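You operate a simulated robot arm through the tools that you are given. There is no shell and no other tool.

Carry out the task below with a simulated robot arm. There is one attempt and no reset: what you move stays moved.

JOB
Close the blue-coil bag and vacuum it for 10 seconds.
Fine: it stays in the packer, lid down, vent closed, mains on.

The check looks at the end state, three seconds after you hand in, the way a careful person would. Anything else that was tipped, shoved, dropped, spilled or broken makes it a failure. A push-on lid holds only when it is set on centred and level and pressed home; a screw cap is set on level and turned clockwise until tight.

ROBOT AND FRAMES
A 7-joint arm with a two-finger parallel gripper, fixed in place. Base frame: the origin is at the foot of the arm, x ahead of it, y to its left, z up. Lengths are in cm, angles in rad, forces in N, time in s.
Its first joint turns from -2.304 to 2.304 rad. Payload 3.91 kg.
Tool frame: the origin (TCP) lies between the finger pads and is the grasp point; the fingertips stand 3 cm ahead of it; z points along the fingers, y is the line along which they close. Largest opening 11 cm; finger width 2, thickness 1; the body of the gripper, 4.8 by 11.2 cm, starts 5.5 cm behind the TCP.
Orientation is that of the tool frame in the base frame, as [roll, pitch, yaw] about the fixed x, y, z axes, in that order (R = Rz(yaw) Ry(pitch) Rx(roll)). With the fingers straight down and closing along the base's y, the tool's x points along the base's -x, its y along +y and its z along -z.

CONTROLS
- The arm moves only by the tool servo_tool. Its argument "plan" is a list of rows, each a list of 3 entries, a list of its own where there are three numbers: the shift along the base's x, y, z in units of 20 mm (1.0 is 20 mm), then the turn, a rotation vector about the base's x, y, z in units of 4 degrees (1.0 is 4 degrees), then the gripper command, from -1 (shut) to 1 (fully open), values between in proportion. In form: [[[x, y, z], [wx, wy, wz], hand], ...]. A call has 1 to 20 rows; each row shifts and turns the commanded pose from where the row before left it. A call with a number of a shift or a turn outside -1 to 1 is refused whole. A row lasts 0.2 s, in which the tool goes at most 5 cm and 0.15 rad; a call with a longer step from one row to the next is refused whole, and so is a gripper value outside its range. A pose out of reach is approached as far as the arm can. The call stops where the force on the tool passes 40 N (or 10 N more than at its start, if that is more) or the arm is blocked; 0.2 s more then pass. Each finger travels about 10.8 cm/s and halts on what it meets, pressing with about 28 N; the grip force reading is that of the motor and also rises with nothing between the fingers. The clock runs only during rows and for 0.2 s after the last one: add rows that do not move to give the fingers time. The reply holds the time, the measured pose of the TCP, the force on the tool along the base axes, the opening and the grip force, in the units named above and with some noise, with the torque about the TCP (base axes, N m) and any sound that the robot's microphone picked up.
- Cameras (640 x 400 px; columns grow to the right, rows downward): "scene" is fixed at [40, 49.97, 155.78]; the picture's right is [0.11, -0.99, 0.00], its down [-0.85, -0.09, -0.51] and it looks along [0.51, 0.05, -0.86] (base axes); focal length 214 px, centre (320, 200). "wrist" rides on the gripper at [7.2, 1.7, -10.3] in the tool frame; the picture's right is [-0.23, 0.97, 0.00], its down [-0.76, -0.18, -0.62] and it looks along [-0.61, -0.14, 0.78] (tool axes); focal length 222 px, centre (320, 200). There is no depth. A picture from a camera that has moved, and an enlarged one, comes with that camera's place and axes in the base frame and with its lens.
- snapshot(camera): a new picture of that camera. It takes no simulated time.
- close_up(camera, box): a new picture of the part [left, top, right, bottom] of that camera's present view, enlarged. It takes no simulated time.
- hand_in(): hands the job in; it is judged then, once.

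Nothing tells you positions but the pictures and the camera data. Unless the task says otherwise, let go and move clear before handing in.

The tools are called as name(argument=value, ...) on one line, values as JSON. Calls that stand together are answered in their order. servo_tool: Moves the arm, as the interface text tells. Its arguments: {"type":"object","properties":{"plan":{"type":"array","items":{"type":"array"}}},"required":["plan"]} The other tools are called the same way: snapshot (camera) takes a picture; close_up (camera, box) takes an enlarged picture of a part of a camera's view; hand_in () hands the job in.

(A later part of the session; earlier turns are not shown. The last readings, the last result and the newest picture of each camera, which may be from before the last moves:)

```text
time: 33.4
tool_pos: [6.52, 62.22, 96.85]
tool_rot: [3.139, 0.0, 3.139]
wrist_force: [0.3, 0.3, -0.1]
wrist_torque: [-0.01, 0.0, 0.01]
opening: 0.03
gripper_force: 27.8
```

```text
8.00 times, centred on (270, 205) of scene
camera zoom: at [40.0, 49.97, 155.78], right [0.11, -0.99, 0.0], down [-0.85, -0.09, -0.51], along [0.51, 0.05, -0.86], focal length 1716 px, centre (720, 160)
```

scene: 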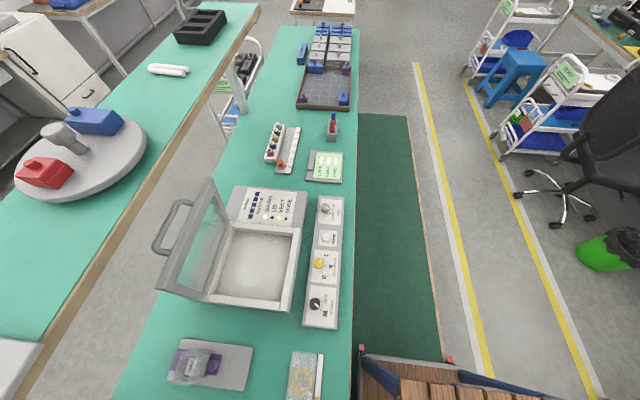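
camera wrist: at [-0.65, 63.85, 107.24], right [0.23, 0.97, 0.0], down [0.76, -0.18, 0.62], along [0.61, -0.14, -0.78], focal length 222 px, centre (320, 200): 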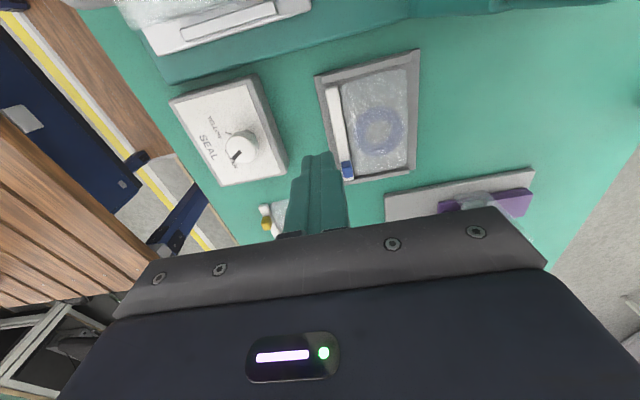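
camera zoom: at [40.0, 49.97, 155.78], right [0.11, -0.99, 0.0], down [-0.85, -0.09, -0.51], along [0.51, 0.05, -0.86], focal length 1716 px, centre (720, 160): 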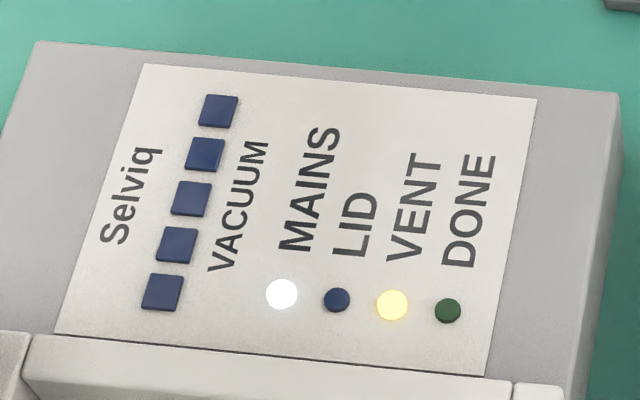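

Mains is already on, with its white lamp lit. The timer is at 5 and needs to be at 10, and the vent is open with its yellow lamp lit, so it needs closing. I'll pick up the closed bag first. It spans y ≈ 63.3–72.3, so I'll centre the open gripper at (11.7, 67.8).

servo_tool(plan=[[[0.52, 0.56, 0], [0, 0, 0], 1], [[0.52, 0.56, 0], [0, 0, 0], 1], [[0.52, 0.56, 0], [0, 0, 0], 1], [[0.52, 0.56, 0], [0, 0, 0], 1], [[0.52, 0.56, 0], [0, 0, 0], 1], [[0, 0, -1], [0, 0, 0], 1], [[0, 0, -1], [0, 0, 0], 1], [[0, 0, -1], [0, 0, 0], 1], [[0, 0, -1], [0, 0, 0], 1], [[0, 0, -1], [0, 0, 0], 1]])

snapshot(camera="wrist")

close_up(camera="wrist", box=[160, 20, 520, 245])

```text
time: 35.6
tool_pos: [11.87, 67.55, 86.77]
tool_rot: [3.139, 0.0, 3.14]
wrist_force: [0.5, -0.1, 0.5]
wrist_torque: [0.0, -0.03, -0.04]
opening: 10.98
gripper_force: 0.1
```

```text
taken
camera wrist: at [4.53, 69.35, 97.16], right [0.23, 0.97, 0.0], down [0.76, -0.18, 0.62], along [0.61, -0.14, -0.78], focal length 222 px, centre (320, 200)
```

wrist: 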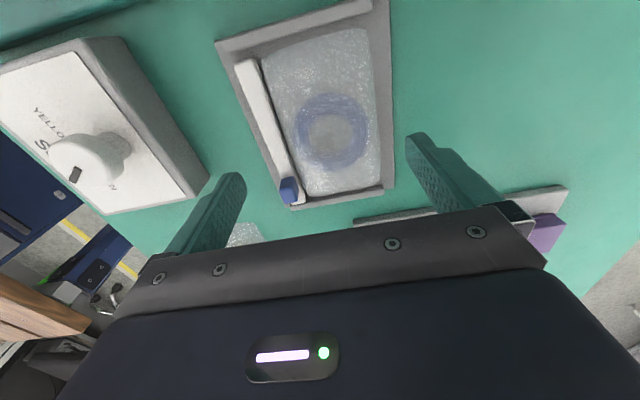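

```text
1.78 times, centred on (340, 132) of wrist
camera zoom: at [4.53, 69.35, 97.16], right [0.23, 0.97, 0.0], down [0.76, -0.18, 0.62], along [0.61, -0.14, -0.78], focal length 395 px, centre (284, 320)
```

zoom: 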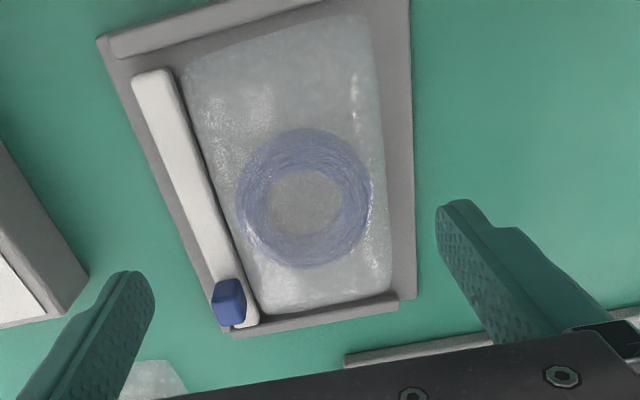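

The fingers straddle the bag evenly, with about 1 cm of clearance on each side. I'll lower to just above the tray floor and close.

servo_tool(plan=[[[0, 0.03, -1], [0, 0, 0], 1], [[0, 0, -0.7], [0, 0, 0], 1], [[0, 0, -0.4], [0, 0, 0], 1], [[0, 0, -0.2], [0, 0, 0], 1], [[0, 0, -0.05], [0, 0, 0], 1], [[0, 0, 0], [0, 0, 0], 1]])

snapshot(camera="wrist")

```text
time: 37.0
tool_pos: [11.62, 67.94, 82.08]
tool_rot: [3.14, 0.0, 3.141]
wrist_force: [-0.3, -0.2, 0.6]
wrist_torque: [0.01, 0.05, 0.03]
opening: 11.01
gripper_force: 0.0
```

```text
taken
camera wrist: at [4.37, 69.4, 92.44], right [0.23, 0.97, 0.0], down [0.76, -0.18, 0.62], along [0.61, -0.14, -0.78], focal length 222 px, centre (320, 200)
```

wrist: 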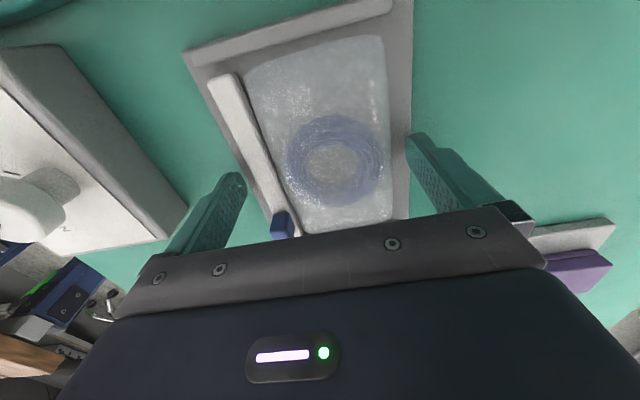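

servo_tool(plan=[[[0, 0, 0], [0, 0, 0], 0.7], [[0, 0, 0], [0, 0, 0], 0.4], [[0, 0, 0], [0, 0, 0], 0], [[0, 0, 0], [0, 0, 0], -1], [[0, 0, 0], [0, 0, 0], -1], [[0, 0, 0], [0, 0, 0], -1]])

snapshot(camera="wrist")

```text
time: 38.4
tool_pos: [11.76, 67.79, 82.06]
tool_rot: [3.14, -0.001, 3.141]
wrist_force: [-0.3, 1.1, -0.3]
wrist_torque: [-0.03, 0.01, 0.03]
opening: 9.4
gripper_force: 28.0
```

```text
taken
camera wrist: at [4.38, 69.4, 92.44], right [0.23, 0.97, 0.0], down [0.76, -0.18, 0.62], along [0.61, -0.14, -0.78], focal length 222 px, centre (320, 200)
```

wrist: 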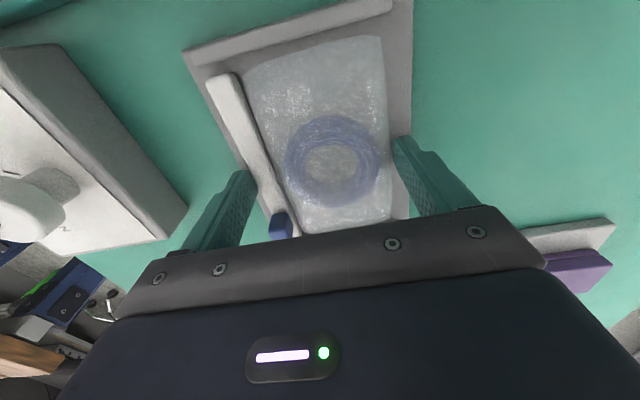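

The gripper holds the bag at a 9.4 cm opening. I'll lift slowly and check.

servo_tool(plan=[[[0, 0, 0.25], [0, 0, 0], -1], [[0, 0, 0.25], [0, 0, 0], -1], [[0, 0, 0.25], [0, 0, 0], -1], [[0, 0, 0.5], [0, 0, 0], -1], [[0, 0, 0.5], [0, 0, 0], -1]])

snapshot(camera="wrist")

```text
time: 39.6
tool_pos: [11.49, 67.76, 85.45]
tool_rot: [3.139, 0.0, 3.139]
wrist_force: [0.0, 1.8, 1.0]
wrist_torque: [0.01, 0.0, 0.01]
opening: 0.0
gripper_force: 28.2
```

```text
taken
camera wrist: at [4.29, 69.43, 95.91], right [0.23, 0.97, 0.0], down [0.76, -0.18, 0.62], along [0.61, -0.14, -0.78], focal length 222 px, centre (320, 200)
```

wrist: 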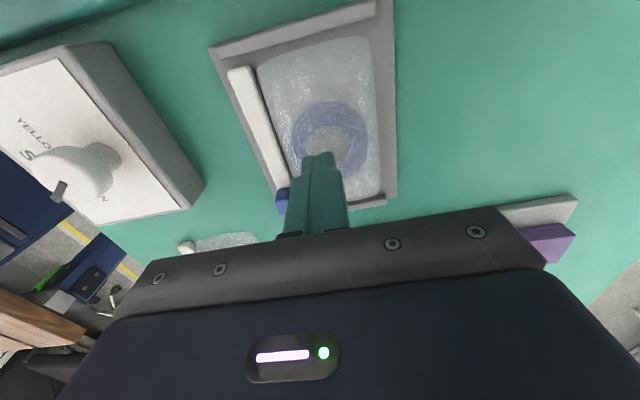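

The grip slipped off the top of the bag's rounded edge. The bag is still lying in the tray, so nothing is lost. I'll reopen and grip lower, with the tips right down at the tray floor.

servo_tool(plan=[[[0, 0, 0.5], [0, 0, 0], -1], [[0, 0, 0], [0, 0, 0], 1], [[0, 0, 0], [0, 0, 0], 1], [[0, 0, 0], [0, 0, 0], 1], [[0, 0, 0], [0, 0, 0], 1]])

close_up(camera="wrist", box=[160, 0, 520, 225])

```text
time: 40.8
tool_pos: [11.5, 67.62, 86.51]
tool_rot: [3.14, -0.001, 3.141]
wrist_force: [-0.2, 0.8, -0.6]
wrist_torque: [0.0, -0.02, -0.03]
opening: 11.0
gripper_force: 0.1
```

```text
1.78 times, centred on (340, 112) of wrist
camera zoom: at [4.27, 69.37, 96.93], right [0.23, 0.97, 0.0], down [0.76, -0.18, 0.62], along [0.61, -0.14, -0.78], focal length 395 px, centre (284, 356)
```

zoom: 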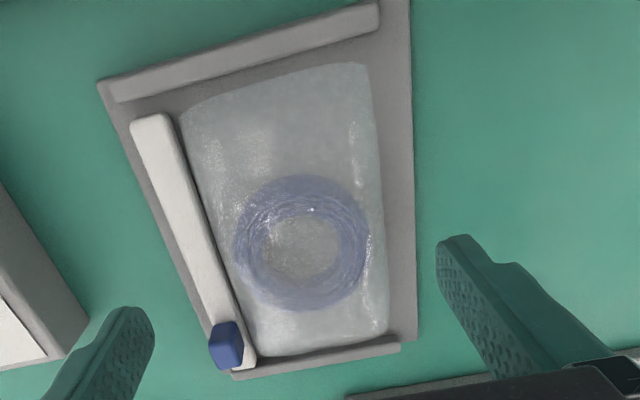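

servo_tool(plan=[[[0, 0.02, -1], [0, 0, 0], 1], [[0, 0, -0.8], [0, 0, 0], 0.9], [[0, 0, -0.4], [0, 0, 0], 0.85], [[0, 0, -0.1], [0, 0, 0], 0.85], [[0, 0, -0.05], [0, 0, 0], 0.85], [[0, 0, -0.05], [0, 0, 0], 0.85]])

servo_tool(plan=[[[0, 0, -0.05], [0, 0, 0], 0.85], [[0, 0, -0.05], [0, 0, 0], 0.85]])

```text
time: 42.2
tool_pos: [11.59, 67.86, 81.85]
tool_rot: [3.139, 0.0, 3.138]
wrist_force: [-0.4, -1.0, 0.3]
wrist_torque: [0.0, -0.04, -0.01]
opening: 10.22
gripper_force: 0.1
```

```text
time: 42.8
tool_pos: [11.57, 67.83, 81.62]
tool_rot: [3.139, 0.001, -3.141]
wrist_force: [-0.9, -1.6, 13.6]
wrist_torque: [-0.79, 0.02, -0.12]
opening: 10.28
gripper_force: 0.6
```

The -y finger touched the tray floor at tip z ≈ 78.65. I'll ease up by a millimetre and close there.

servo_tool(plan=[[[0, 0, 0.05], [0, 0, 0], 0.85], [[0, 0, 0], [0, 0, 0], 0.6], [[0, 0, 0], [0, 0, 0], 0.3], [[0, 0, 0], [0, 0, 0], 0], [[0, 0, 0], [0, 0, 0], -1], [[0, 0, 0], [0, 0, 0], -1]])

servo_tool(plan=[[[0, 0, 0.1], [0, 0, 0], -1], [[0, 0, 0.1], [0, 0, 0], -1]])

snapshot(camera="wrist")

```text
time: 44.2
tool_pos: [11.69, 67.85, 81.62]
tool_rot: [3.138, -0.001, 3.141]
wrist_force: [-1.2, 0.1, -0.1]
wrist_torque: [-0.03, -0.01, 0.01]
opening: 9.38
gripper_force: 28.3
```

```text
time: 44.8
tool_pos: [11.59, 67.79, 82.07]
tool_rot: [3.139, 0.0, -3.142]
wrist_force: [0.1, 0.3, -1.3]
wrist_torque: [0.01, 0.0, 0.01]
opening: 9.41
gripper_force: 28.1
```

```text
taken
camera wrist: at [4.36, 69.47, 92.51], right [0.23, 0.97, 0.0], down [0.76, -0.18, 0.62], along [0.61, -0.14, -0.78], focal length 222 px, centre (320, 200)
```

wrist: 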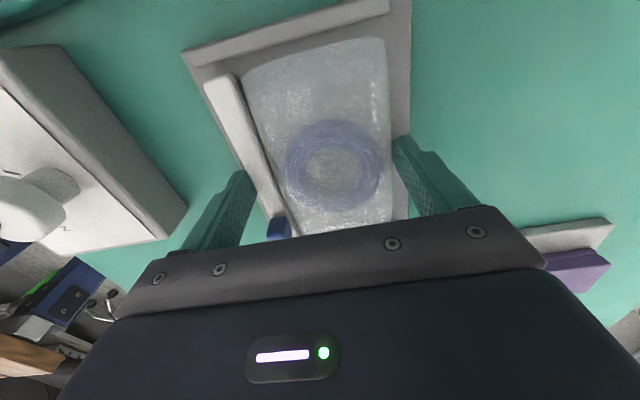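

servo_tool(plan=[[[0, 0, 0.1], [0, 0, 0], -1], [[0, 0, 0.1], [0, 0, 0], -1], [[0, 0, 0.15], [0, 0, 0], -1]])

snapshot(camera="wrist")

```text
time: 45.6
tool_pos: [11.56, 67.81, 82.8]
tool_rot: [3.139, -0.001, 3.142]
wrist_force: [0.0, -0.4, -0.1]
wrist_torque: [0.03, 0.03, 0.03]
opening: 9.4
gripper_force: 27.8
```

```text
taken
camera wrist: at [4.42, 69.43, 93.24], right [0.23, 0.97, 0.0], down [0.76, -0.18, 0.62], along [0.61, -0.14, -0.78], focal length 222 px, centre (320, 200)
```

wrist: 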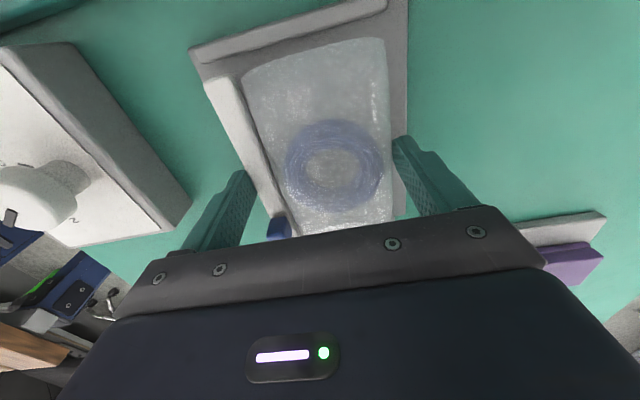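

The bag is coming up with the gripper and the tray stays put. I'll keep lifting gently to a safe carrying height.

servo_tool(plan=[[[0, 0, 0.2], [0, 0, 0], -1], [[0, 0, 0.3], [0, 0, 0], -1], [[0, 0, 0.4], [0, 0, 0], -1], [[0, 0, 0.5], [0, 0, 0], -1], [[0, 0, 0.5], [0, 0, 0], -1], [[0, 0, 0.5], [0, 0, 0], -1], [[0, 0, 0.5], [0, 0, 0], -1], [[0, 0, 0.5], [0, 0, 0], -1], [[0, 0, 0.5], [0, 0, 0], -1], [[0, 0, 0.5], [0, 0, 0], -1], [[0, 0, 0.5], [0, 0, 0], -1], [[0, 0, 0.5], [0, 0, 0], -1], [[0, 0, 0.5], [0, 0, 0], -1], [[0, 0, 0.5], [0, 0, 0], -1], [[0, 0, 0.5], [0, 0, 0], -1], [[0, 0, 0.5], [0, 0, 0], -1], [[0, 0, 0.3], [0, 0, 0], -1]])

snapshot(camera="wrist")

snapshot(camera="scene")

```text
time: 49.2
tool_pos: [11.69, 67.93, 98.13]
tool_rot: [3.141, 0.0, -3.141]
wrist_force: [0.3, 0.8, -1.2]
wrist_torque: [-0.03, -0.01, -0.06]
opening: 9.39
gripper_force: 27.7
```

```text
taken
camera wrist: at [4.38, 69.55, 108.62], right [0.23, 0.97, 0.0], down [0.76, -0.18, 0.62], along [0.61, -0.14, -0.78], focal length 222 px, centre (320, 200)
```

wrist: 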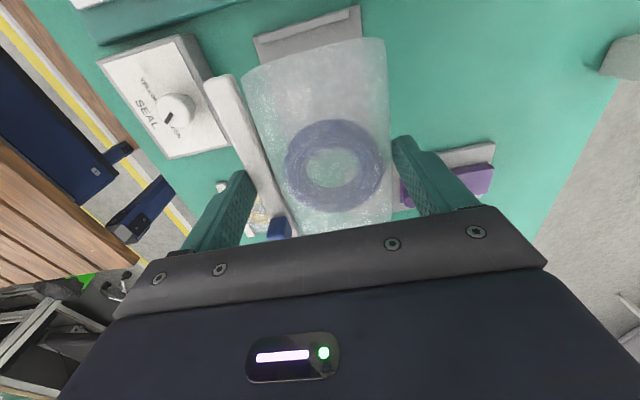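

```text
taken
```

scene: 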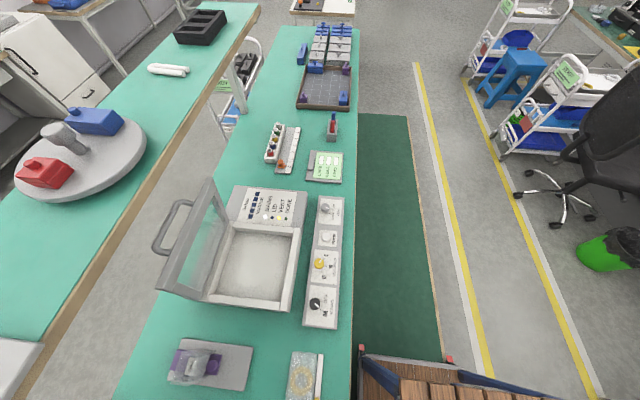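

The bag is held level. I'll carry it along +x toward the packer with smooth steps at this height.

servo_tool(plan=[[[0.2, 0, 0.1], [0, 0, 0], -1], [[0.4, 0, 0.1], [0, 0, 0], -1], [[0.6, 0, 0.1], [0, 0, 0], -1], [[0.7, 0, 0.1], [0, 0, 0], -1], [[0.7, 0, 0], [0, 0, 0], -1], [[0.7, 0, 0], [0, 0, 0], -1], [[0.7, 0, 0], [0, 0, 0], -1], [[0.7, 0, 0], [0, 0, 0], -1], [[0.7, 0, 0], [0, 0, 0], -1], [[0.7, 0, 0], [0, 0, 0], -1], [[0.7, 0, 0], [0, 0, 0], -1], [[0.7, 0, 0], [0, 0, 0], -1], [[0.7, 0, 0], [0, 0, 0], -1], [[0.6, 0, 0], [0, 0, 0], -1], [[0.4, 0, 0], [0, 0, 0], -1], [[0.2, 0, 0], [0, 0, 0], -1], [[0.1, 0, 0], [0, 0, 0], -1]])

snapshot(camera="wrist")

snapshot(camera="scene")

```text
time: 52.8
tool_pos: [30.59, 67.73, 98.92]
tool_rot: [3.141, -0.001, -3.141]
wrist_force: [-0.5, 0.6, -0.8]
wrist_torque: [-0.03, 0.02, 0.0]
opening: 9.38
gripper_force: 28.2
```

```text
taken
camera wrist: at [23.41, 69.41, 109.31], right [0.23, 0.97, 0.0], down [0.76, -0.18, 0.62], along [0.61, -0.14, -0.78], focal length 222 px, centre (320, 200)
```

wrist: 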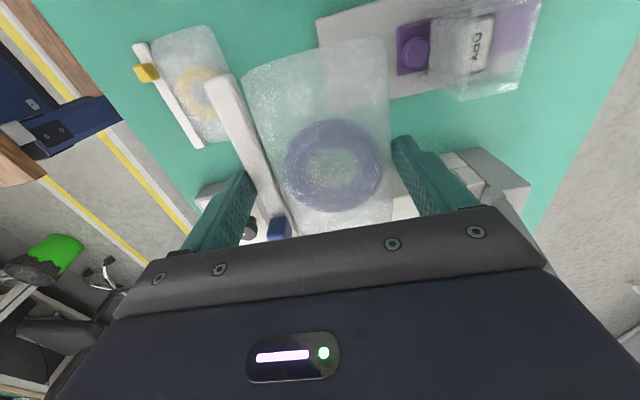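

```text
taken
```

scene: 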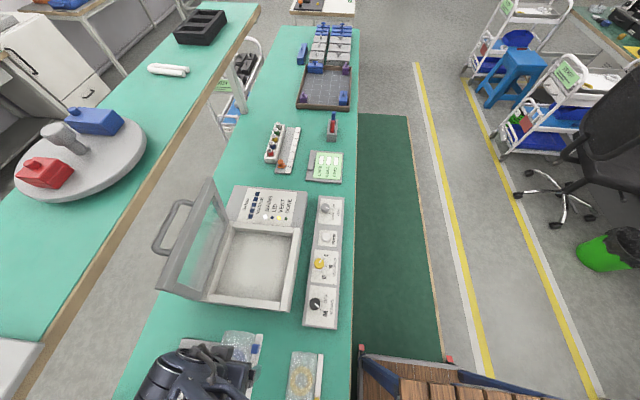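

servo_tool(plan=[[[0.2, 0, 0.1], [0, 0, 0], -1], [[0.4, 0.1, 0.1], [0, 0, 0], -1], [[0.6, 0.1, 0.1], [0, 0, 0], -1], [[0.7, 0.1, 0.1], [0, 0, 0], -1], [[0.7, 0.1, 0.1], [0, 0, 0], -1], [[0.7, 0.1, 0.1], [0, 0, 0], -1], [[0.7, 0.1, 0], [0, 0, 0], -1], [[0.7, 0.1, 0], [0, 0, 0], -1], [[0.7, 0.1, 0], [0, 0, 0], -1], [[0.6, 0.1, 0], [0, 0, 0], -1], [[0.4, 0, 0], [0, 0, 0], -1], [[0.2, 0, 0], [0, 0, 0], -1], [[0.1, 0, 0], [0, 0, 0], -1]])

snapshot(camera="wrist")

snapshot(camera="scene")

```text
time: 55.6
tool_pos: [44.21, 69.58, 100.19]
tool_rot: [3.139, 0.001, 3.141]
wrist_force: [0.2, 0.1, -0.1]
wrist_torque: [0.05, 0.0, -0.04]
opening: 9.41
gripper_force: 28.3
```

```text
taken
camera wrist: at [36.88, 71.24, 110.63], right [0.23, 0.97, 0.0], down [0.76, -0.18, 0.62], along [0.61, -0.14, -0.78], focal length 222 px, centre (320, 200)
```

wrist: 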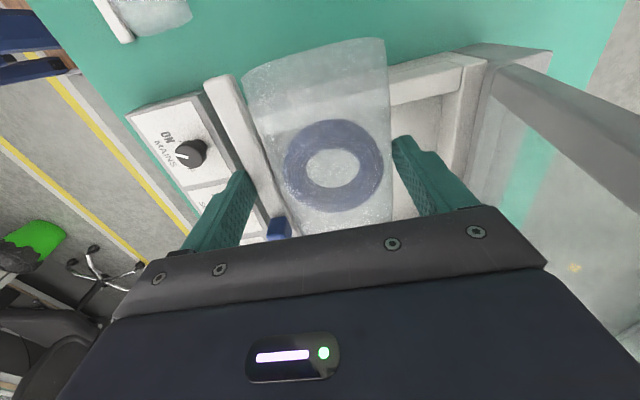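

```text
taken
```

scene: 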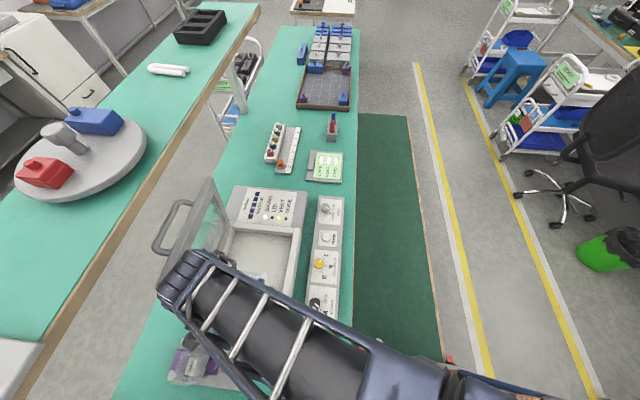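

The packer rim is at z ≈ 86.5 and the chamber interior spans about x 45–67, y 62–83. I'll go to (54, 70.8) over the chamber and look again before lowering.

servo_tool(plan=[[[0.2, 0, 0], [0, 0, 0], -1], [[0.4, 0.05, 0], [0, 0, 0], -1], [[0.6, 0.1, 0], [0, 0, 0], -1], [[0.7, 0.1, 0], [0, 0, 0], -1], [[0.7, 0.1, 0], [0, 0, 0], -1], [[0.7, 0.1, 0], [0, 0, 0], -1], [[0.6, 0.1, 0], [0, 0, 0], -1], [[0.5, 0.05, 0], [0, 0, 0], -1], [[0.3, 0, 0], [0, 0, 0], -1], [[0.2, 0, 0], [0, 0, 0], -1]])

snapshot(camera="wrist")

snapshot(camera="scene")

```text
time: 57.8
tool_pos: [54.09, 70.79, 100.22]
tool_rot: [3.139, -0.001, -3.141]
wrist_force: [0.3, -0.3, -1.4]
wrist_torque: [-0.02, 0.0, 0.0]
opening: 9.39
gripper_force: 28.2
```

```text
taken
camera wrist: at [46.64, 72.44, 110.61], right [0.23, 0.97, 0.0], down [0.76, -0.18, 0.62], along [0.61, -0.14, -0.78], focal length 222 px, centre (320, 200)
```

wrist: 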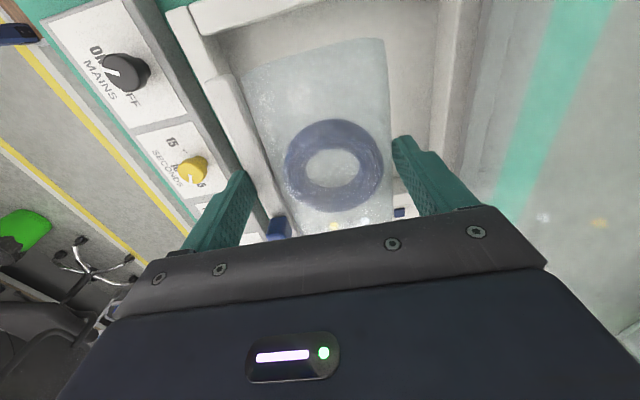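

```text
taken
```

scene: 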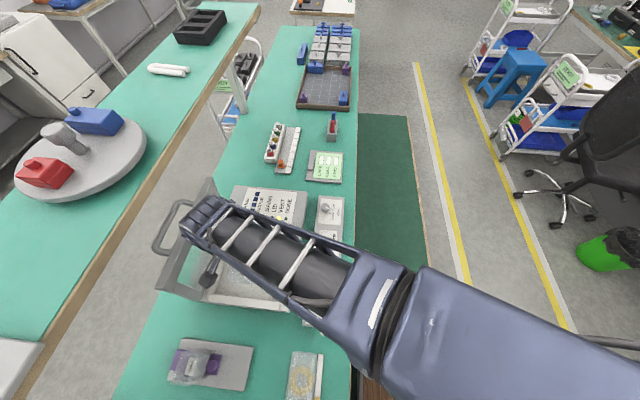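

The bag sits well inside the chamber outline, whose interior corner is at about (45.3, 62.8). I'll lower to just above rim level and recheck.

servo_tool(plan=[[[0, 0, -0.2], [0, 0, 0], -1], [[0, 0, -0.4], [0, 0, 0], -1], [[0, 0, -0.5], [0, 0, 0], -1], [[0, 0, -0.5], [0, 0, 0], -1], [[0, 0, -0.5], [0, 0, 0], -1], [[0, 0, -0.5], [0, 0, 0], -1], [[0, 0, -0.5], [0, 0, 0], -1], [[0, 0, -0.5], [0, 0, 0], -1], [[0, 0, -0.5], [0, 0, 0], -1], [[0, 0, -0.4], [0, 0, 0], -1], [[0, 0, -0.2], [0, 0, 0], -1]])

snapshot(camera="wrist")

close_up(camera="scene", box=[140, 160, 380, 340])

```text
time: 60.2
tool_pos: [53.91, 70.9, 90.78]
tool_rot: [3.139, -0.001, 3.142]
wrist_force: [0.4, -0.7, -0.1]
wrist_torque: [-0.02, -0.02, -0.05]
opening: 9.4
gripper_force: 27.8
```

```text
taken
camera wrist: at [46.58, 72.37, 101.18], right [0.23, 0.97, 0.0], down [0.76, -0.18, 0.62], along [0.61, -0.14, -0.78], focal length 222 px, centre (320, 200)
```

wrist: 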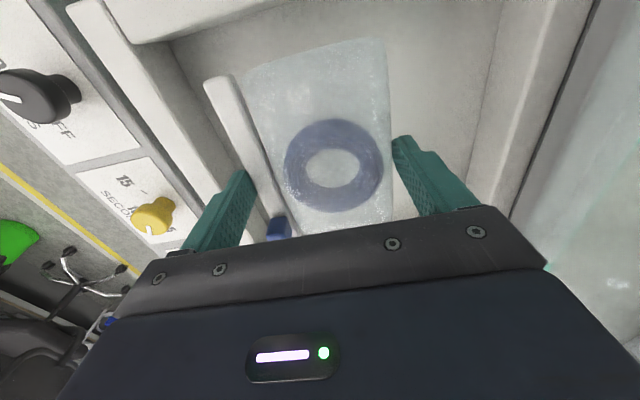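

```text
2.22 times, centred on (260, 250) of scene
camera zoom: at [40.0, 49.97, 155.78], right [0.11, -0.99, 0.0], down [-0.85, -0.09, -0.51], along [0.51, 0.05, -0.86], focal length 477 px, centre (453, 89)
```

zoom: 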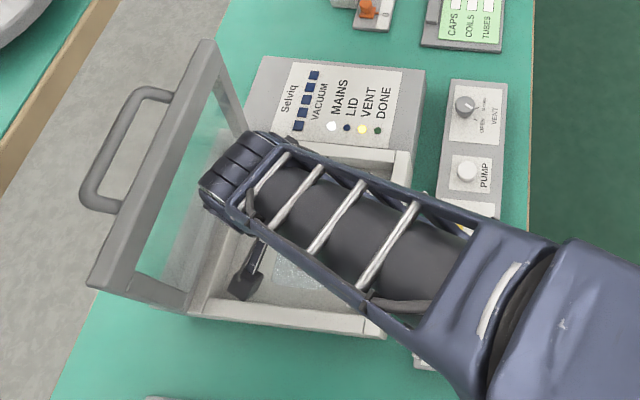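

The bag is clear of all the chamber walls. I'll lower gently toward the chamber floor, watching the force.

servo_tool(plan=[[[0, 0, -0.25], [0, 0, 0], -1], [[0, 0, -0.25], [0, 0, 0], -1], [[0, 0, -0.25], [0, 0, 0], -1], [[0, 0, -0.25], [0, 0, 0], -1], [[0, 0, -0.25], [0, 0, 0], -1], [[0, 0, -0.25], [0, 0, 0], -1], [[0, 0, -0.25], [0, 0, 0], -1], [[0, 0, -0.15], [0, 0, 0], -1]])

snapshot(camera="wrist")

```text
time: 62.0
tool_pos: [53.94, 70.75, 86.97]
tool_rot: [3.139, 0.001, 3.14]
wrist_force: [0.3, -0.2, -0.5]
wrist_torque: [0.03, 0.02, 0.0]
opening: 9.41
gripper_force: 28.2
```

```text
taken
camera wrist: at [46.65, 72.42, 97.37], right [0.23, 0.97, 0.0], down [0.76, -0.18, 0.62], along [0.61, -0.14, -0.78], focal length 222 px, centre (320, 200)
```

wrist: 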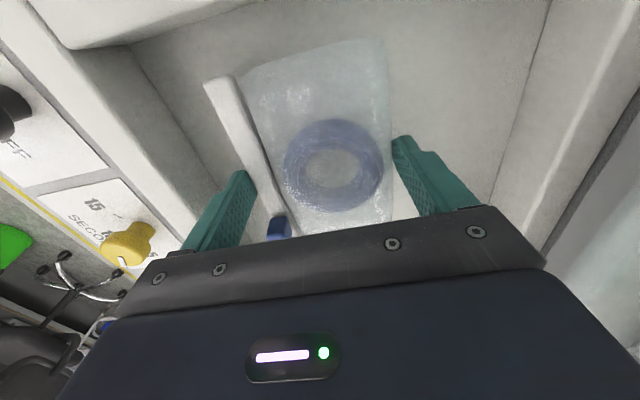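

The floor looks to be at about z 83.3, so the bag is within a centimetre of it. I'll lower in 1–2 mm steps.

servo_tool(plan=[[[0, 0, -0.1], [0, 0, 0], -1], [[0, 0, -0.1], [0, 0, 0], -1]])

servo_tool(plan=[[[0, 0, -0.07], [0, 0, 0], -1], [[0, 0, -0.07], [0, 0, 0], -1]])

```text
time: 62.6
tool_pos: [53.72, 70.92, 86.59]
tool_rot: [3.141, 0.001, 3.14]
wrist_force: [0.8, 0.3, -0.5]
wrist_torque: [0.01, -0.01, -0.01]
opening: 9.39
gripper_force: 28.5
```

```text
time: 63.2
tool_pos: [53.71, 70.78, 86.27]
tool_rot: [3.14, 0.0, 3.141]
wrist_force: [1.5, 0.3, -0.7]
wrist_torque: [-0.02, 0.01, -0.02]
opening: 9.37
gripper_force: 28.0
```

servo_tool(plan=[[[0, 0, -0.07], [0, 0, 0], -1], [[0, 0, -0.07], [0, 0, 0], -1]])

servo_tool(plan=[[[0, 0, -0.07], [0, 0, 0], -1], [[0, 0, -0.07], [0, 0, 0], -1]])

servo_tool(plan=[[[0, 0, -0.07], [0, 0, 0], -1], [[0, 0, -0.07], [0, 0, 0], -1]])

snapshot(camera="wrist")

```text
time: 63.8
tool_pos: [53.73, 70.81, 86.01]
tool_rot: [3.14, 0.0, 3.141]
wrist_force: [0.4, -0.4, -0.1]
wrist_torque: [-0.03, -0.01, -0.01]
opening: 9.38
gripper_force: 27.6
```

```text
time: 64.4
tool_pos: [53.89, 70.89, 85.63]
tool_rot: [3.14, 0.0, -3.14]
wrist_force: [-0.6, 0.2, -0.5]
wrist_torque: [0.03, 0.04, 0.0]
opening: 9.4
gripper_force: 27.6
```

```text
time: 65.0
tool_pos: [53.94, 70.77, 85.53]
tool_rot: [3.14, 0.001, 3.14]
wrist_force: [-0.3, -0.7, 7.0]
wrist_torque: [-0.37, -0.07, -0.02]
opening: 9.36
gripper_force: 28.1
```

```text
taken
camera wrist: at [46.62, 72.41, 95.93], right [0.23, 0.97, 0.0], down [0.76, -0.18, 0.62], along [0.61, -0.14, -0.78], focal length 222 px, centre (320, 200)
```

wrist: 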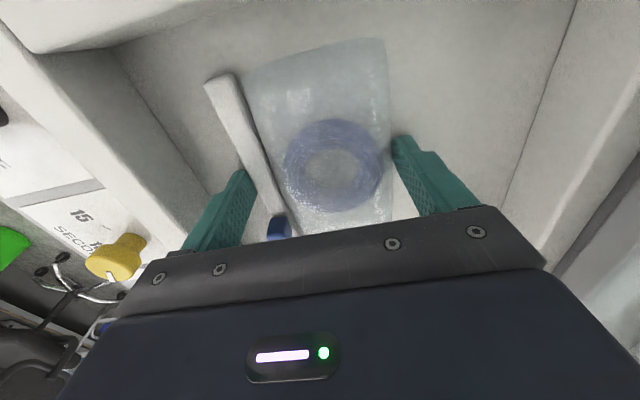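

The floor contact reads 7 N, so the bag is down on the chamber floor at z ≈ 82.5. I'll open the fingers and lift straight out.

servo_tool(plan=[[[0, 0, 0.02], [0, 0, 0], 0.8], [[0, 0, 0], [0, 0, 0], 1], [[0, 0, 0], [0, 0, 0], 1], [[0, 0, 0.3], [0, 0, 0], 1], [[0, 0, 0.5], [0, 0, 0], 1], [[0, 0, 0.8], [0, 0, 0], 1], [[0, 0, 1], [0, 0, 0], 1], [[0, 0, 1], [0, 0, 0], 1], [[0, 0, 1], [0, 0, 0], 1], [[0, 0, 1], [0, 0, 0], 1], [[0, 0, 1], [0, 0, 0], 1], [[0, 0, 1], [0, 0, 0], 1]])

snapshot(camera="wrist")

snapshot(camera="scene")

```text
time: 67.6
tool_pos: [53.99, 70.69, 100.71]
tool_rot: [3.14, -0.001, 3.139]
wrist_force: [-0.1, -0.4, -0.4]
wrist_torque: [-0.02, -0.01, -0.01]
opening: 10.96
gripper_force: 0.1
```

```text
taken
camera wrist: at [46.69, 72.35, 111.11], right [0.23, 0.97, 0.0], down [0.76, -0.18, 0.62], along [0.61, -0.14, -0.78], focal length 222 px, centre (320, 200)
```

wrist: 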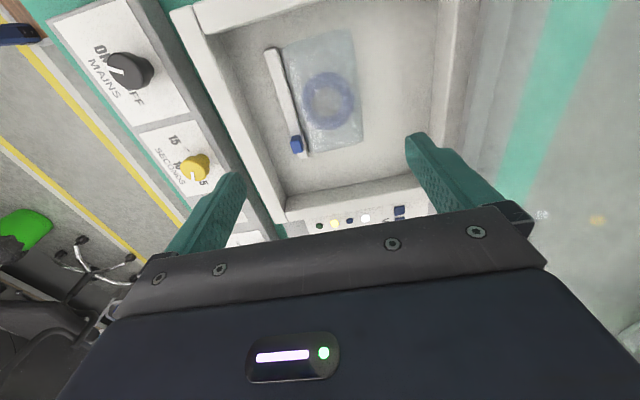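

```text
taken
```

scene: 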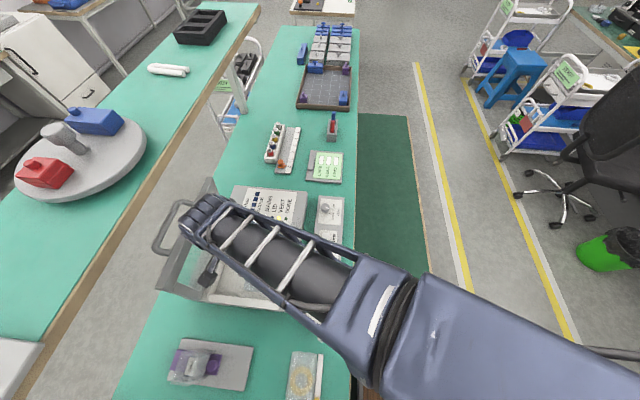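

The bag lies flat inside the chamber with its slider at the closed end. Next is the timer knob: I put its top at about (58.4, 52, 84), and it needs about 54° clockwise seen from above to go from 5 to 10.

servo_tool(plan=[[[0.22, -0.94, 0], [0, 0, 0], 1], [[0.22, -0.94, 0], [0, 0, 0], 1], [[0.22, -0.94, 0], [0, 0, 0], 1], [[0.22, -0.94, 0], [0, 0, 0], 1], [[0.22, -0.94, -0.3], [0, 0, 0], 1], [[0.22, -0.94, -0.4], [0, 0, 0], 1], [[0.22, -0.94, -0.5], [0, 0, 0], 1], [[0.22, -0.94, -0.5], [0, 0, 0], 1], [[0.22, -0.94, -0.5], [0, 0, 0], 0.5], [[0.22, -0.94, -0.5], [0, 0, 0], 0], [[0, 0, 0], [0, 0, 0], 0]])

snapshot(camera="wrist")

close_up(camera="wrist", box=[220, 40, 420, 230])

close_up(camera="scene", box=[140, 160, 380, 340])

```text
time: 70.0
tool_pos: [58.29, 51.97, 95.2]
tool_rot: [3.139, -0.001, 3.139]
wrist_force: [0.9, 0.2, 0.6]
wrist_torque: [-0.06, 0.01, 0.03]
opening: 5.5
gripper_force: 0.0
```

```text
taken
camera wrist: at [51.09, 53.63, 105.63], right [0.23, 0.97, 0.0], down [0.76, -0.18, 0.62], along [0.61, -0.14, -0.78], focal length 222 px, centre (320, 200)
```

wrist: 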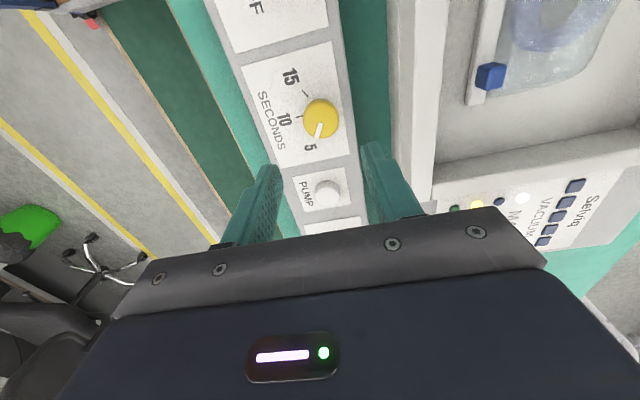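

```text
2.11 times, centred on (320, 135) of wrist
camera zoom: at [51.09, 53.63, 105.63], right [0.23, 0.97, 0.0], down [0.76, -0.18, 0.62], along [0.61, -0.14, -0.78], focal length 468 px, centre (320, 337)
```

zoom: 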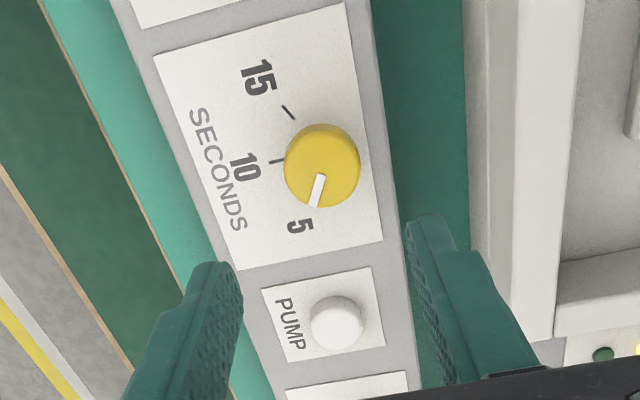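

```text
2.22 times, centred on (260, 250) of scene
camera zoom: at [40.0, 49.97, 155.78], right [0.11, -0.99, 0.0], down [-0.85, -0.09, -0.51], along [0.51, 0.05, -0.86], focal length 477 px, centre (453, 89)
```

zoom: 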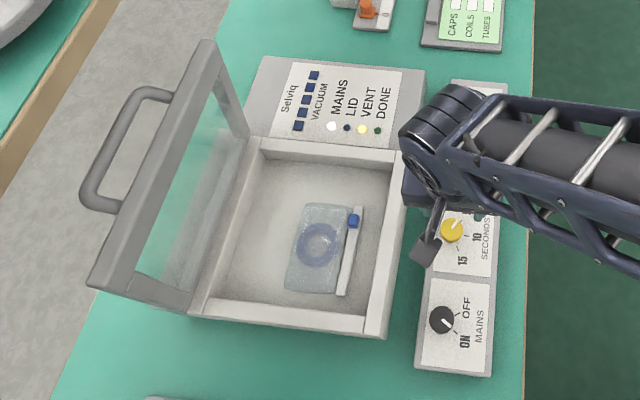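

The timer knob axis is at about (58.85, 52.0), with the panel at z ≈ 80 and the knob top near 82. I'll centre over it and lower the half-open fingers around it.

servo_tool(plan=[[[0.28, 0, -1], [0, 0, 0], 0], [[0, 0, -1], [0, 0, 0], 0], [[0, 0, -1], [0, 0, 0], 0], [[0, 0, -1], [0, 0, 0], 0], [[0, 0, -0.5], [0, 0, 0], 0], [[0, 0, -0.5], [0, 0, 0], 0], [[0, 0, -0.4], [0, 0, 0], 0], [[0, 0, 0], [0, 0, 0], 0]])

snapshot(camera="wrist")

close_up(camera="wrist", box=[220, 40, 420, 230])

```text
time: 71.7
tool_pos: [58.9, 52.03, 85.03]
tool_rot: [3.136, 0.001, 3.141]
wrist_force: [-6.2, -5.6, 14.3]
wrist_torque: [-0.71, 0.33, -0.16]
opening: 5.75
gripper_force: 2.5
stopped in row 8: the force on the tool passed its limit at 47 N (the readings are from after the stop); the commanded pose is now the measured one
```

```text
taken
camera wrist: at [51.58, 53.59, 95.4], right [0.23, 0.97, 0.01], down [0.76, -0.18, 0.62], along [0.61, -0.14, -0.78], focal length 222 px, centre (320, 200)
```

wrist: 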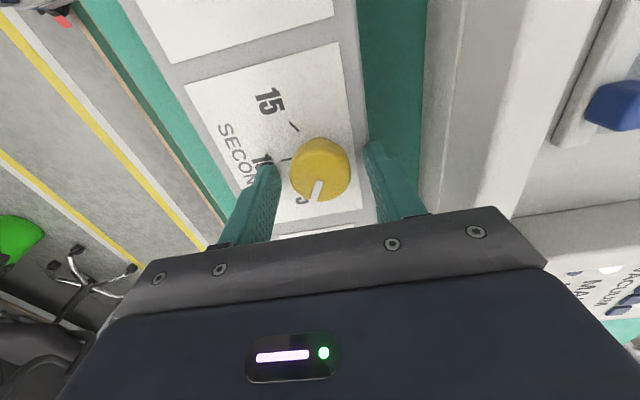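

```text
2.11 times, centred on (320, 135) of wrist
camera zoom: at [51.58, 53.59, 95.4], right [0.23, 0.97, 0.01], down [0.76, -0.18, 0.62], along [0.61, -0.14, -0.78], focal length 468 px, centre (320, 337)
```

zoom: 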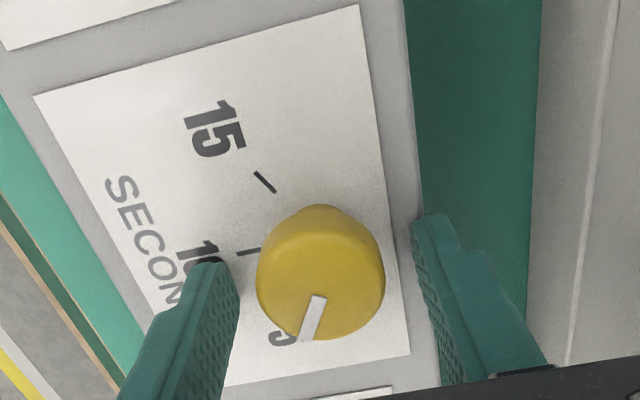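

The fingertips touched the panel at z ≈ 82.0, so the knob top is about 84.3 and its axis is at about (58.45, 52.0). I'll lift about 2 mm, shift x to centre, and grip the knob.

servo_tool(plan=[[[0, 0, 0.12], [0, 0, 0], 0], [[-0.22, 0, 0], [0, 0, 0], 0], [[0, 0, 0], [0, 0, 0], -0.2], [[0, 0, 0], [0, 0, 0], -0.5], [[0, 0, 0], [0, 0, 0], -1], [[0, 0, 0], [0, 0, 0], -1]])

close_up(camera="wrist", box=[220, 40, 420, 230])

```text
time: 73.1
tool_pos: [58.5, 52.07, 85.08]
tool_rot: [3.135, 0.005, 3.142]
wrist_force: [4.7, 29.5, -2.7]
wrist_torque: [0.2, -0.34, -0.14]
opening: 3.37
gripper_force: 44.9
```

```text
2.11 times, centred on (320, 135) of wrist
camera zoom: at [51.18, 53.78, 95.55], right [0.23, 0.97, 0.01], down [0.76, -0.18, 0.62], along [0.61, -0.14, -0.78], focal length 468 px, centre (320, 337)
```

zoom: 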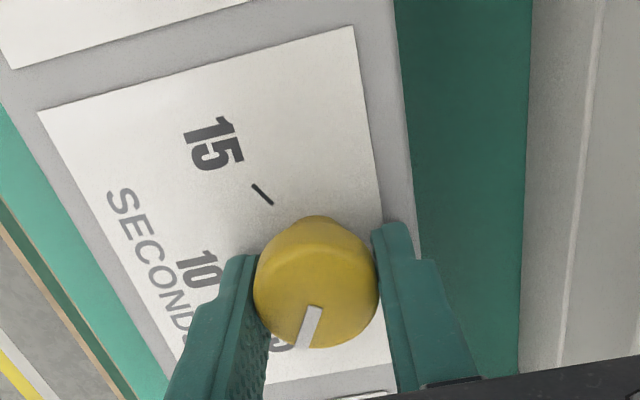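

The knob is gripped at 3.37 cm, but a 29 N side load shows I'm slightly off-centre in y. I'll shift a little toward +y to relieve it before turning.

servo_tool(plan=[[[0, 0.05, 0], [0, 0, 0], -1], [[0, 0, 0], [0, 0, 0], -1]])

servo_tool(plan=[[[0, 0.05, 0], [0, 0, 0], -1], [[0, 0, 0], [0, 0, 0], -1]])

```text
time: 73.7
tool_pos: [58.36, 52.2, 85.06]
tool_rot: [3.138, 0.003, 3.139]
wrist_force: [2.8, 22.7, 8.6]
wrist_torque: [-0.13, -0.24, -0.1]
opening: 3.4
gripper_force: 44.9
```

```text
time: 74.3
tool_pos: [58.51, 52.23, 85.25]
tool_rot: [3.138, 0.001, -3.141]
wrist_force: [1.7, 9.6, 14.7]
wrist_torque: [-0.29, -0.35, -0.05]
opening: 3.37
gripper_force: 45.1
```

servo_tool(plan=[[[0, 0.04, 0.05], [0, 0, 0], -1], [[0, 0, 0], [0, 0, 0], -1]])

servo_tool(plan=[[[0, 0, 0], [0, 0, -1], -1], [[0, 0, 0], [0, 0, -1], -1]])

close_up(camera="wrist", box=[220, 40, 420, 230])

```text
time: 74.9
tool_pos: [58.52, 52.24, 85.13]
tool_rot: [3.139, 0.0, 3.14]
wrist_force: [1.5, -1.1, -0.7]
wrist_torque: [0.0, -1.08, 0.0]
opening: 3.37
gripper_force: 45.3
```

```text
time: 75.5
tool_pos: [58.44, 52.17, 85.2]
tool_rot: [3.14, 0.002, 3.0]
wrist_force: [2.0, -16.5, -8.1]
wrist_torque: [-0.43, -0.76, 0.06]
opening: 3.37
gripper_force: 45.0
```

```text
2.11 times, centred on (320, 135) of wrist
camera zoom: at [51.5, 54.78, 95.56], right [0.36, 0.93, 0.0], down [0.73, -0.28, 0.62], along [0.58, -0.22, -0.78], focal length 468 px, centre (320, 337)
```

zoom: 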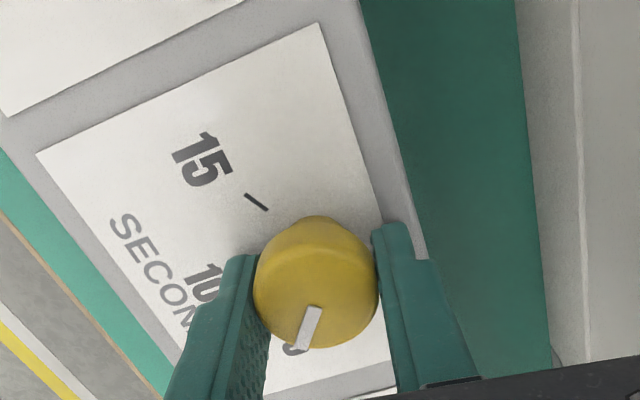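

The knob turns with the gripper. I'll continue clockwise, trimming y a little.

servo_tool(plan=[[[0, -0.03, 0], [0, 0, -1], -1], [[0, 0, 0], [0, 0, -1], -1], [[0, 0, 0], [0, 0, -1], -1]])

servo_tool(plan=[[[0, 0, 0], [0, 0, -1], -1], [[0, 0, 0], [0, 0, -1], -1], [[0, 0, 0], [0, 0, -1], -1]])

close_up(camera="wrist", box=[220, 40, 420, 230])

```text
time: 76.4
tool_pos: [58.49, 52.12, 85.2]
tool_rot: [-3.141, 0.003, 2.791]
wrist_force: [0.4, -0.5, 2.8]
wrist_torque: [0.0, 0.3, 0.01]
opening: 3.37
gripper_force: 44.8
stopped in row 3: the force on the tool passed its limit at 41 N (the readings are from after the stop); the commanded pose is now the measured one
```

```text
time: 77.2
tool_pos: [58.43, 51.89, 85.15]
tool_rot: [-3.139, 0.003, 2.582]
wrist_force: [-4.5, -17.0, 3.7]
wrist_torque: [0.02, 0.24, 0.09]
opening: 3.33
gripper_force: 45.0
```

```text
2.11 times, centred on (320, 135) of wrist
camera zoom: at [53.14, 57.23, 95.55], right [0.71, 0.7, 0.0], down [0.55, -0.55, 0.62], along [0.44, -0.44, -0.78], focal length 468 px, centre (320, 337)
```

zoom: 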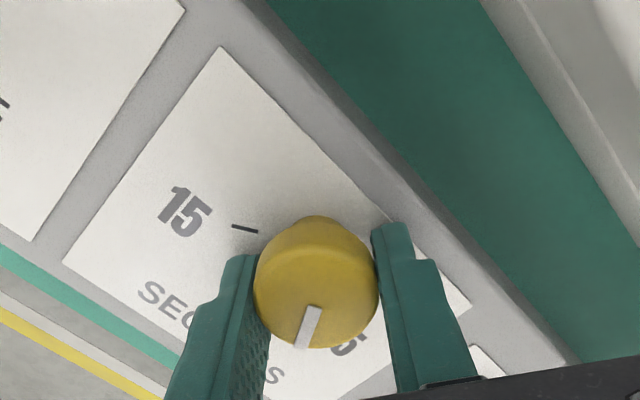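

servo_tool(plan=[[[0, -0.08, 0], [0, 0, 0], -1], [[0, 0, 0], [0, 0, -1], -1], [[0, 0, 0], [0, 0, -1], -1]])

servo_tool(plan=[[[0, 0, 0], [0, 0, -1], -1], [[0, 0, 0], [0, 0, -1], -1]])

snapshot(camera="wrist")

close_up(camera="wrist", box=[220, 40, 420, 230])

```text
time: 78.0
tool_pos: [58.33, 51.88, 85.24]
tool_rot: [3.141, 0.001, 2.443]
wrist_force: [-12.8, -10.0, 1.5]
wrist_torque: [0.1, 0.35, 0.08]
opening: 3.37
gripper_force: 45.1
```

```text
time: 78.6
tool_pos: [58.4, 51.92, 85.21]
tool_rot: [-3.139, 0.002, 2.302]
wrist_force: [-22.6, -16.3, 4.0]
wrist_torque: [-0.59, -0.42, 0.15]
opening: 3.34
gripper_force: 44.8
```

```text
taken
camera wrist: at [54.72, 58.37, 95.56], right [0.88, 0.48, 0.0], down [0.38, -0.68, 0.62], along [0.3, -0.55, -0.78], focal length 222 px, centre (320, 200)
```

wrist: 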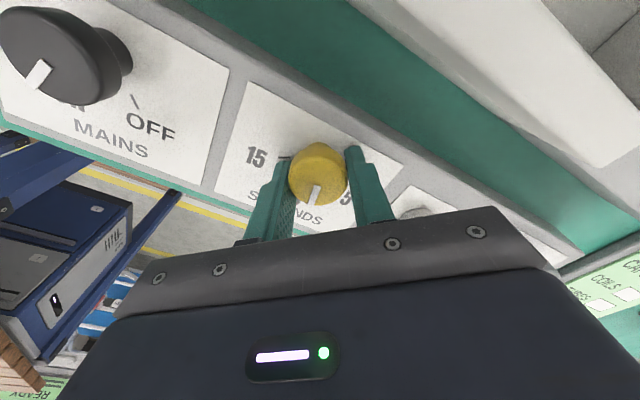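

```text
2.11 times, centred on (320, 135) of wrist
camera zoom: at [54.72, 58.37, 95.56], right [0.88, 0.48, 0.0], down [0.38, -0.68, 0.62], along [0.3, -0.55, -0.78], focal length 468 px, centre (320, 337)
```

zoom: 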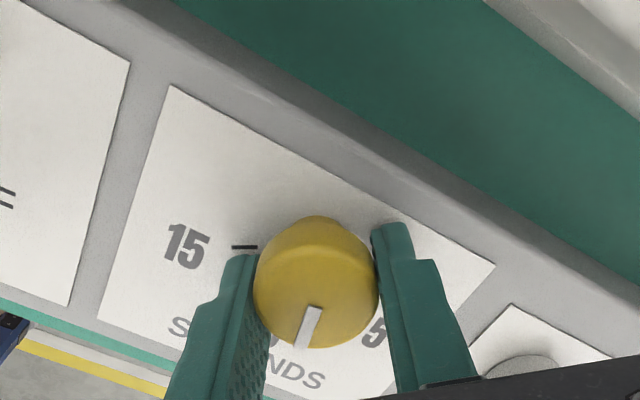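

It has turned about 48°, and the pointer needs roughly 8° more to reach 10. I'll relieve the side load and finish the turn.

servo_tool(plan=[[[-0.06, -0.06, 0], [0, 0, 0], -1], [[0, 0, 0], [0, 0, -0.8], -1], [[0, 0, 0], [0, 0, -0.7], -1]])

snapshot(camera="wrist")

close_up(camera="scene", box=[290, 190, 360, 335])

```text
time: 79.4
tool_pos: [58.37, 51.87, 85.15]
tool_rot: [3.139, 0.001, 2.195]
wrist_force: [-9.8, 3.3, -6.6]
wrist_torque: [-0.17, -0.56, 0.05]
opening: 3.34
gripper_force: 45.1
```

```text
taken
camera wrist: at [55.37, 58.67, 95.56], right [0.92, 0.39, 0.0], down [0.3, -0.72, 0.62], along [0.24, -0.58, -0.78], focal length 222 px, centre (320, 200)
```

wrist: 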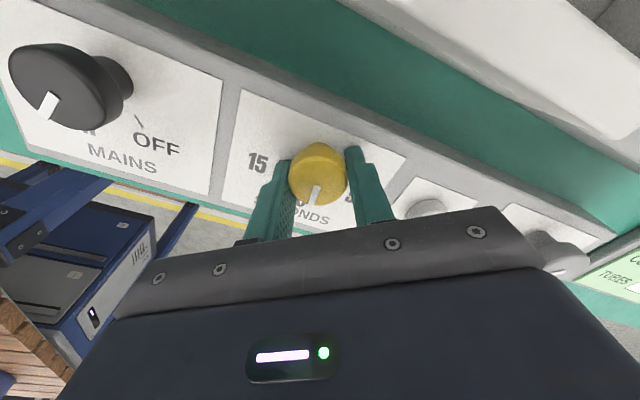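

```text
2.76 times, centred on (325, 262) of scene
camera zoom: at [40.0, 49.97, 155.78], right [0.11, -0.99, 0.0], down [-0.85, -0.09, -0.51], along [0.51, 0.05, -0.86], focal length 592 px, centre (306, 28)
```

zoom: 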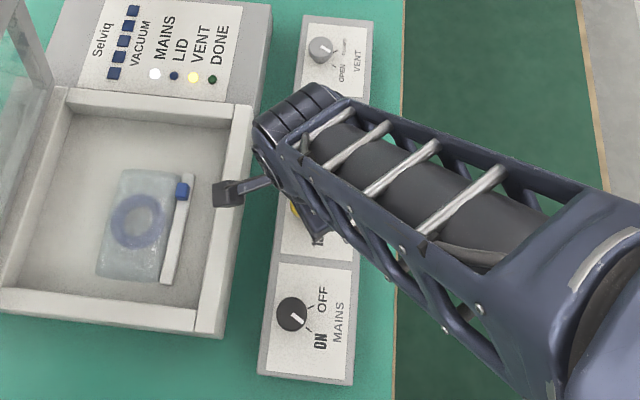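

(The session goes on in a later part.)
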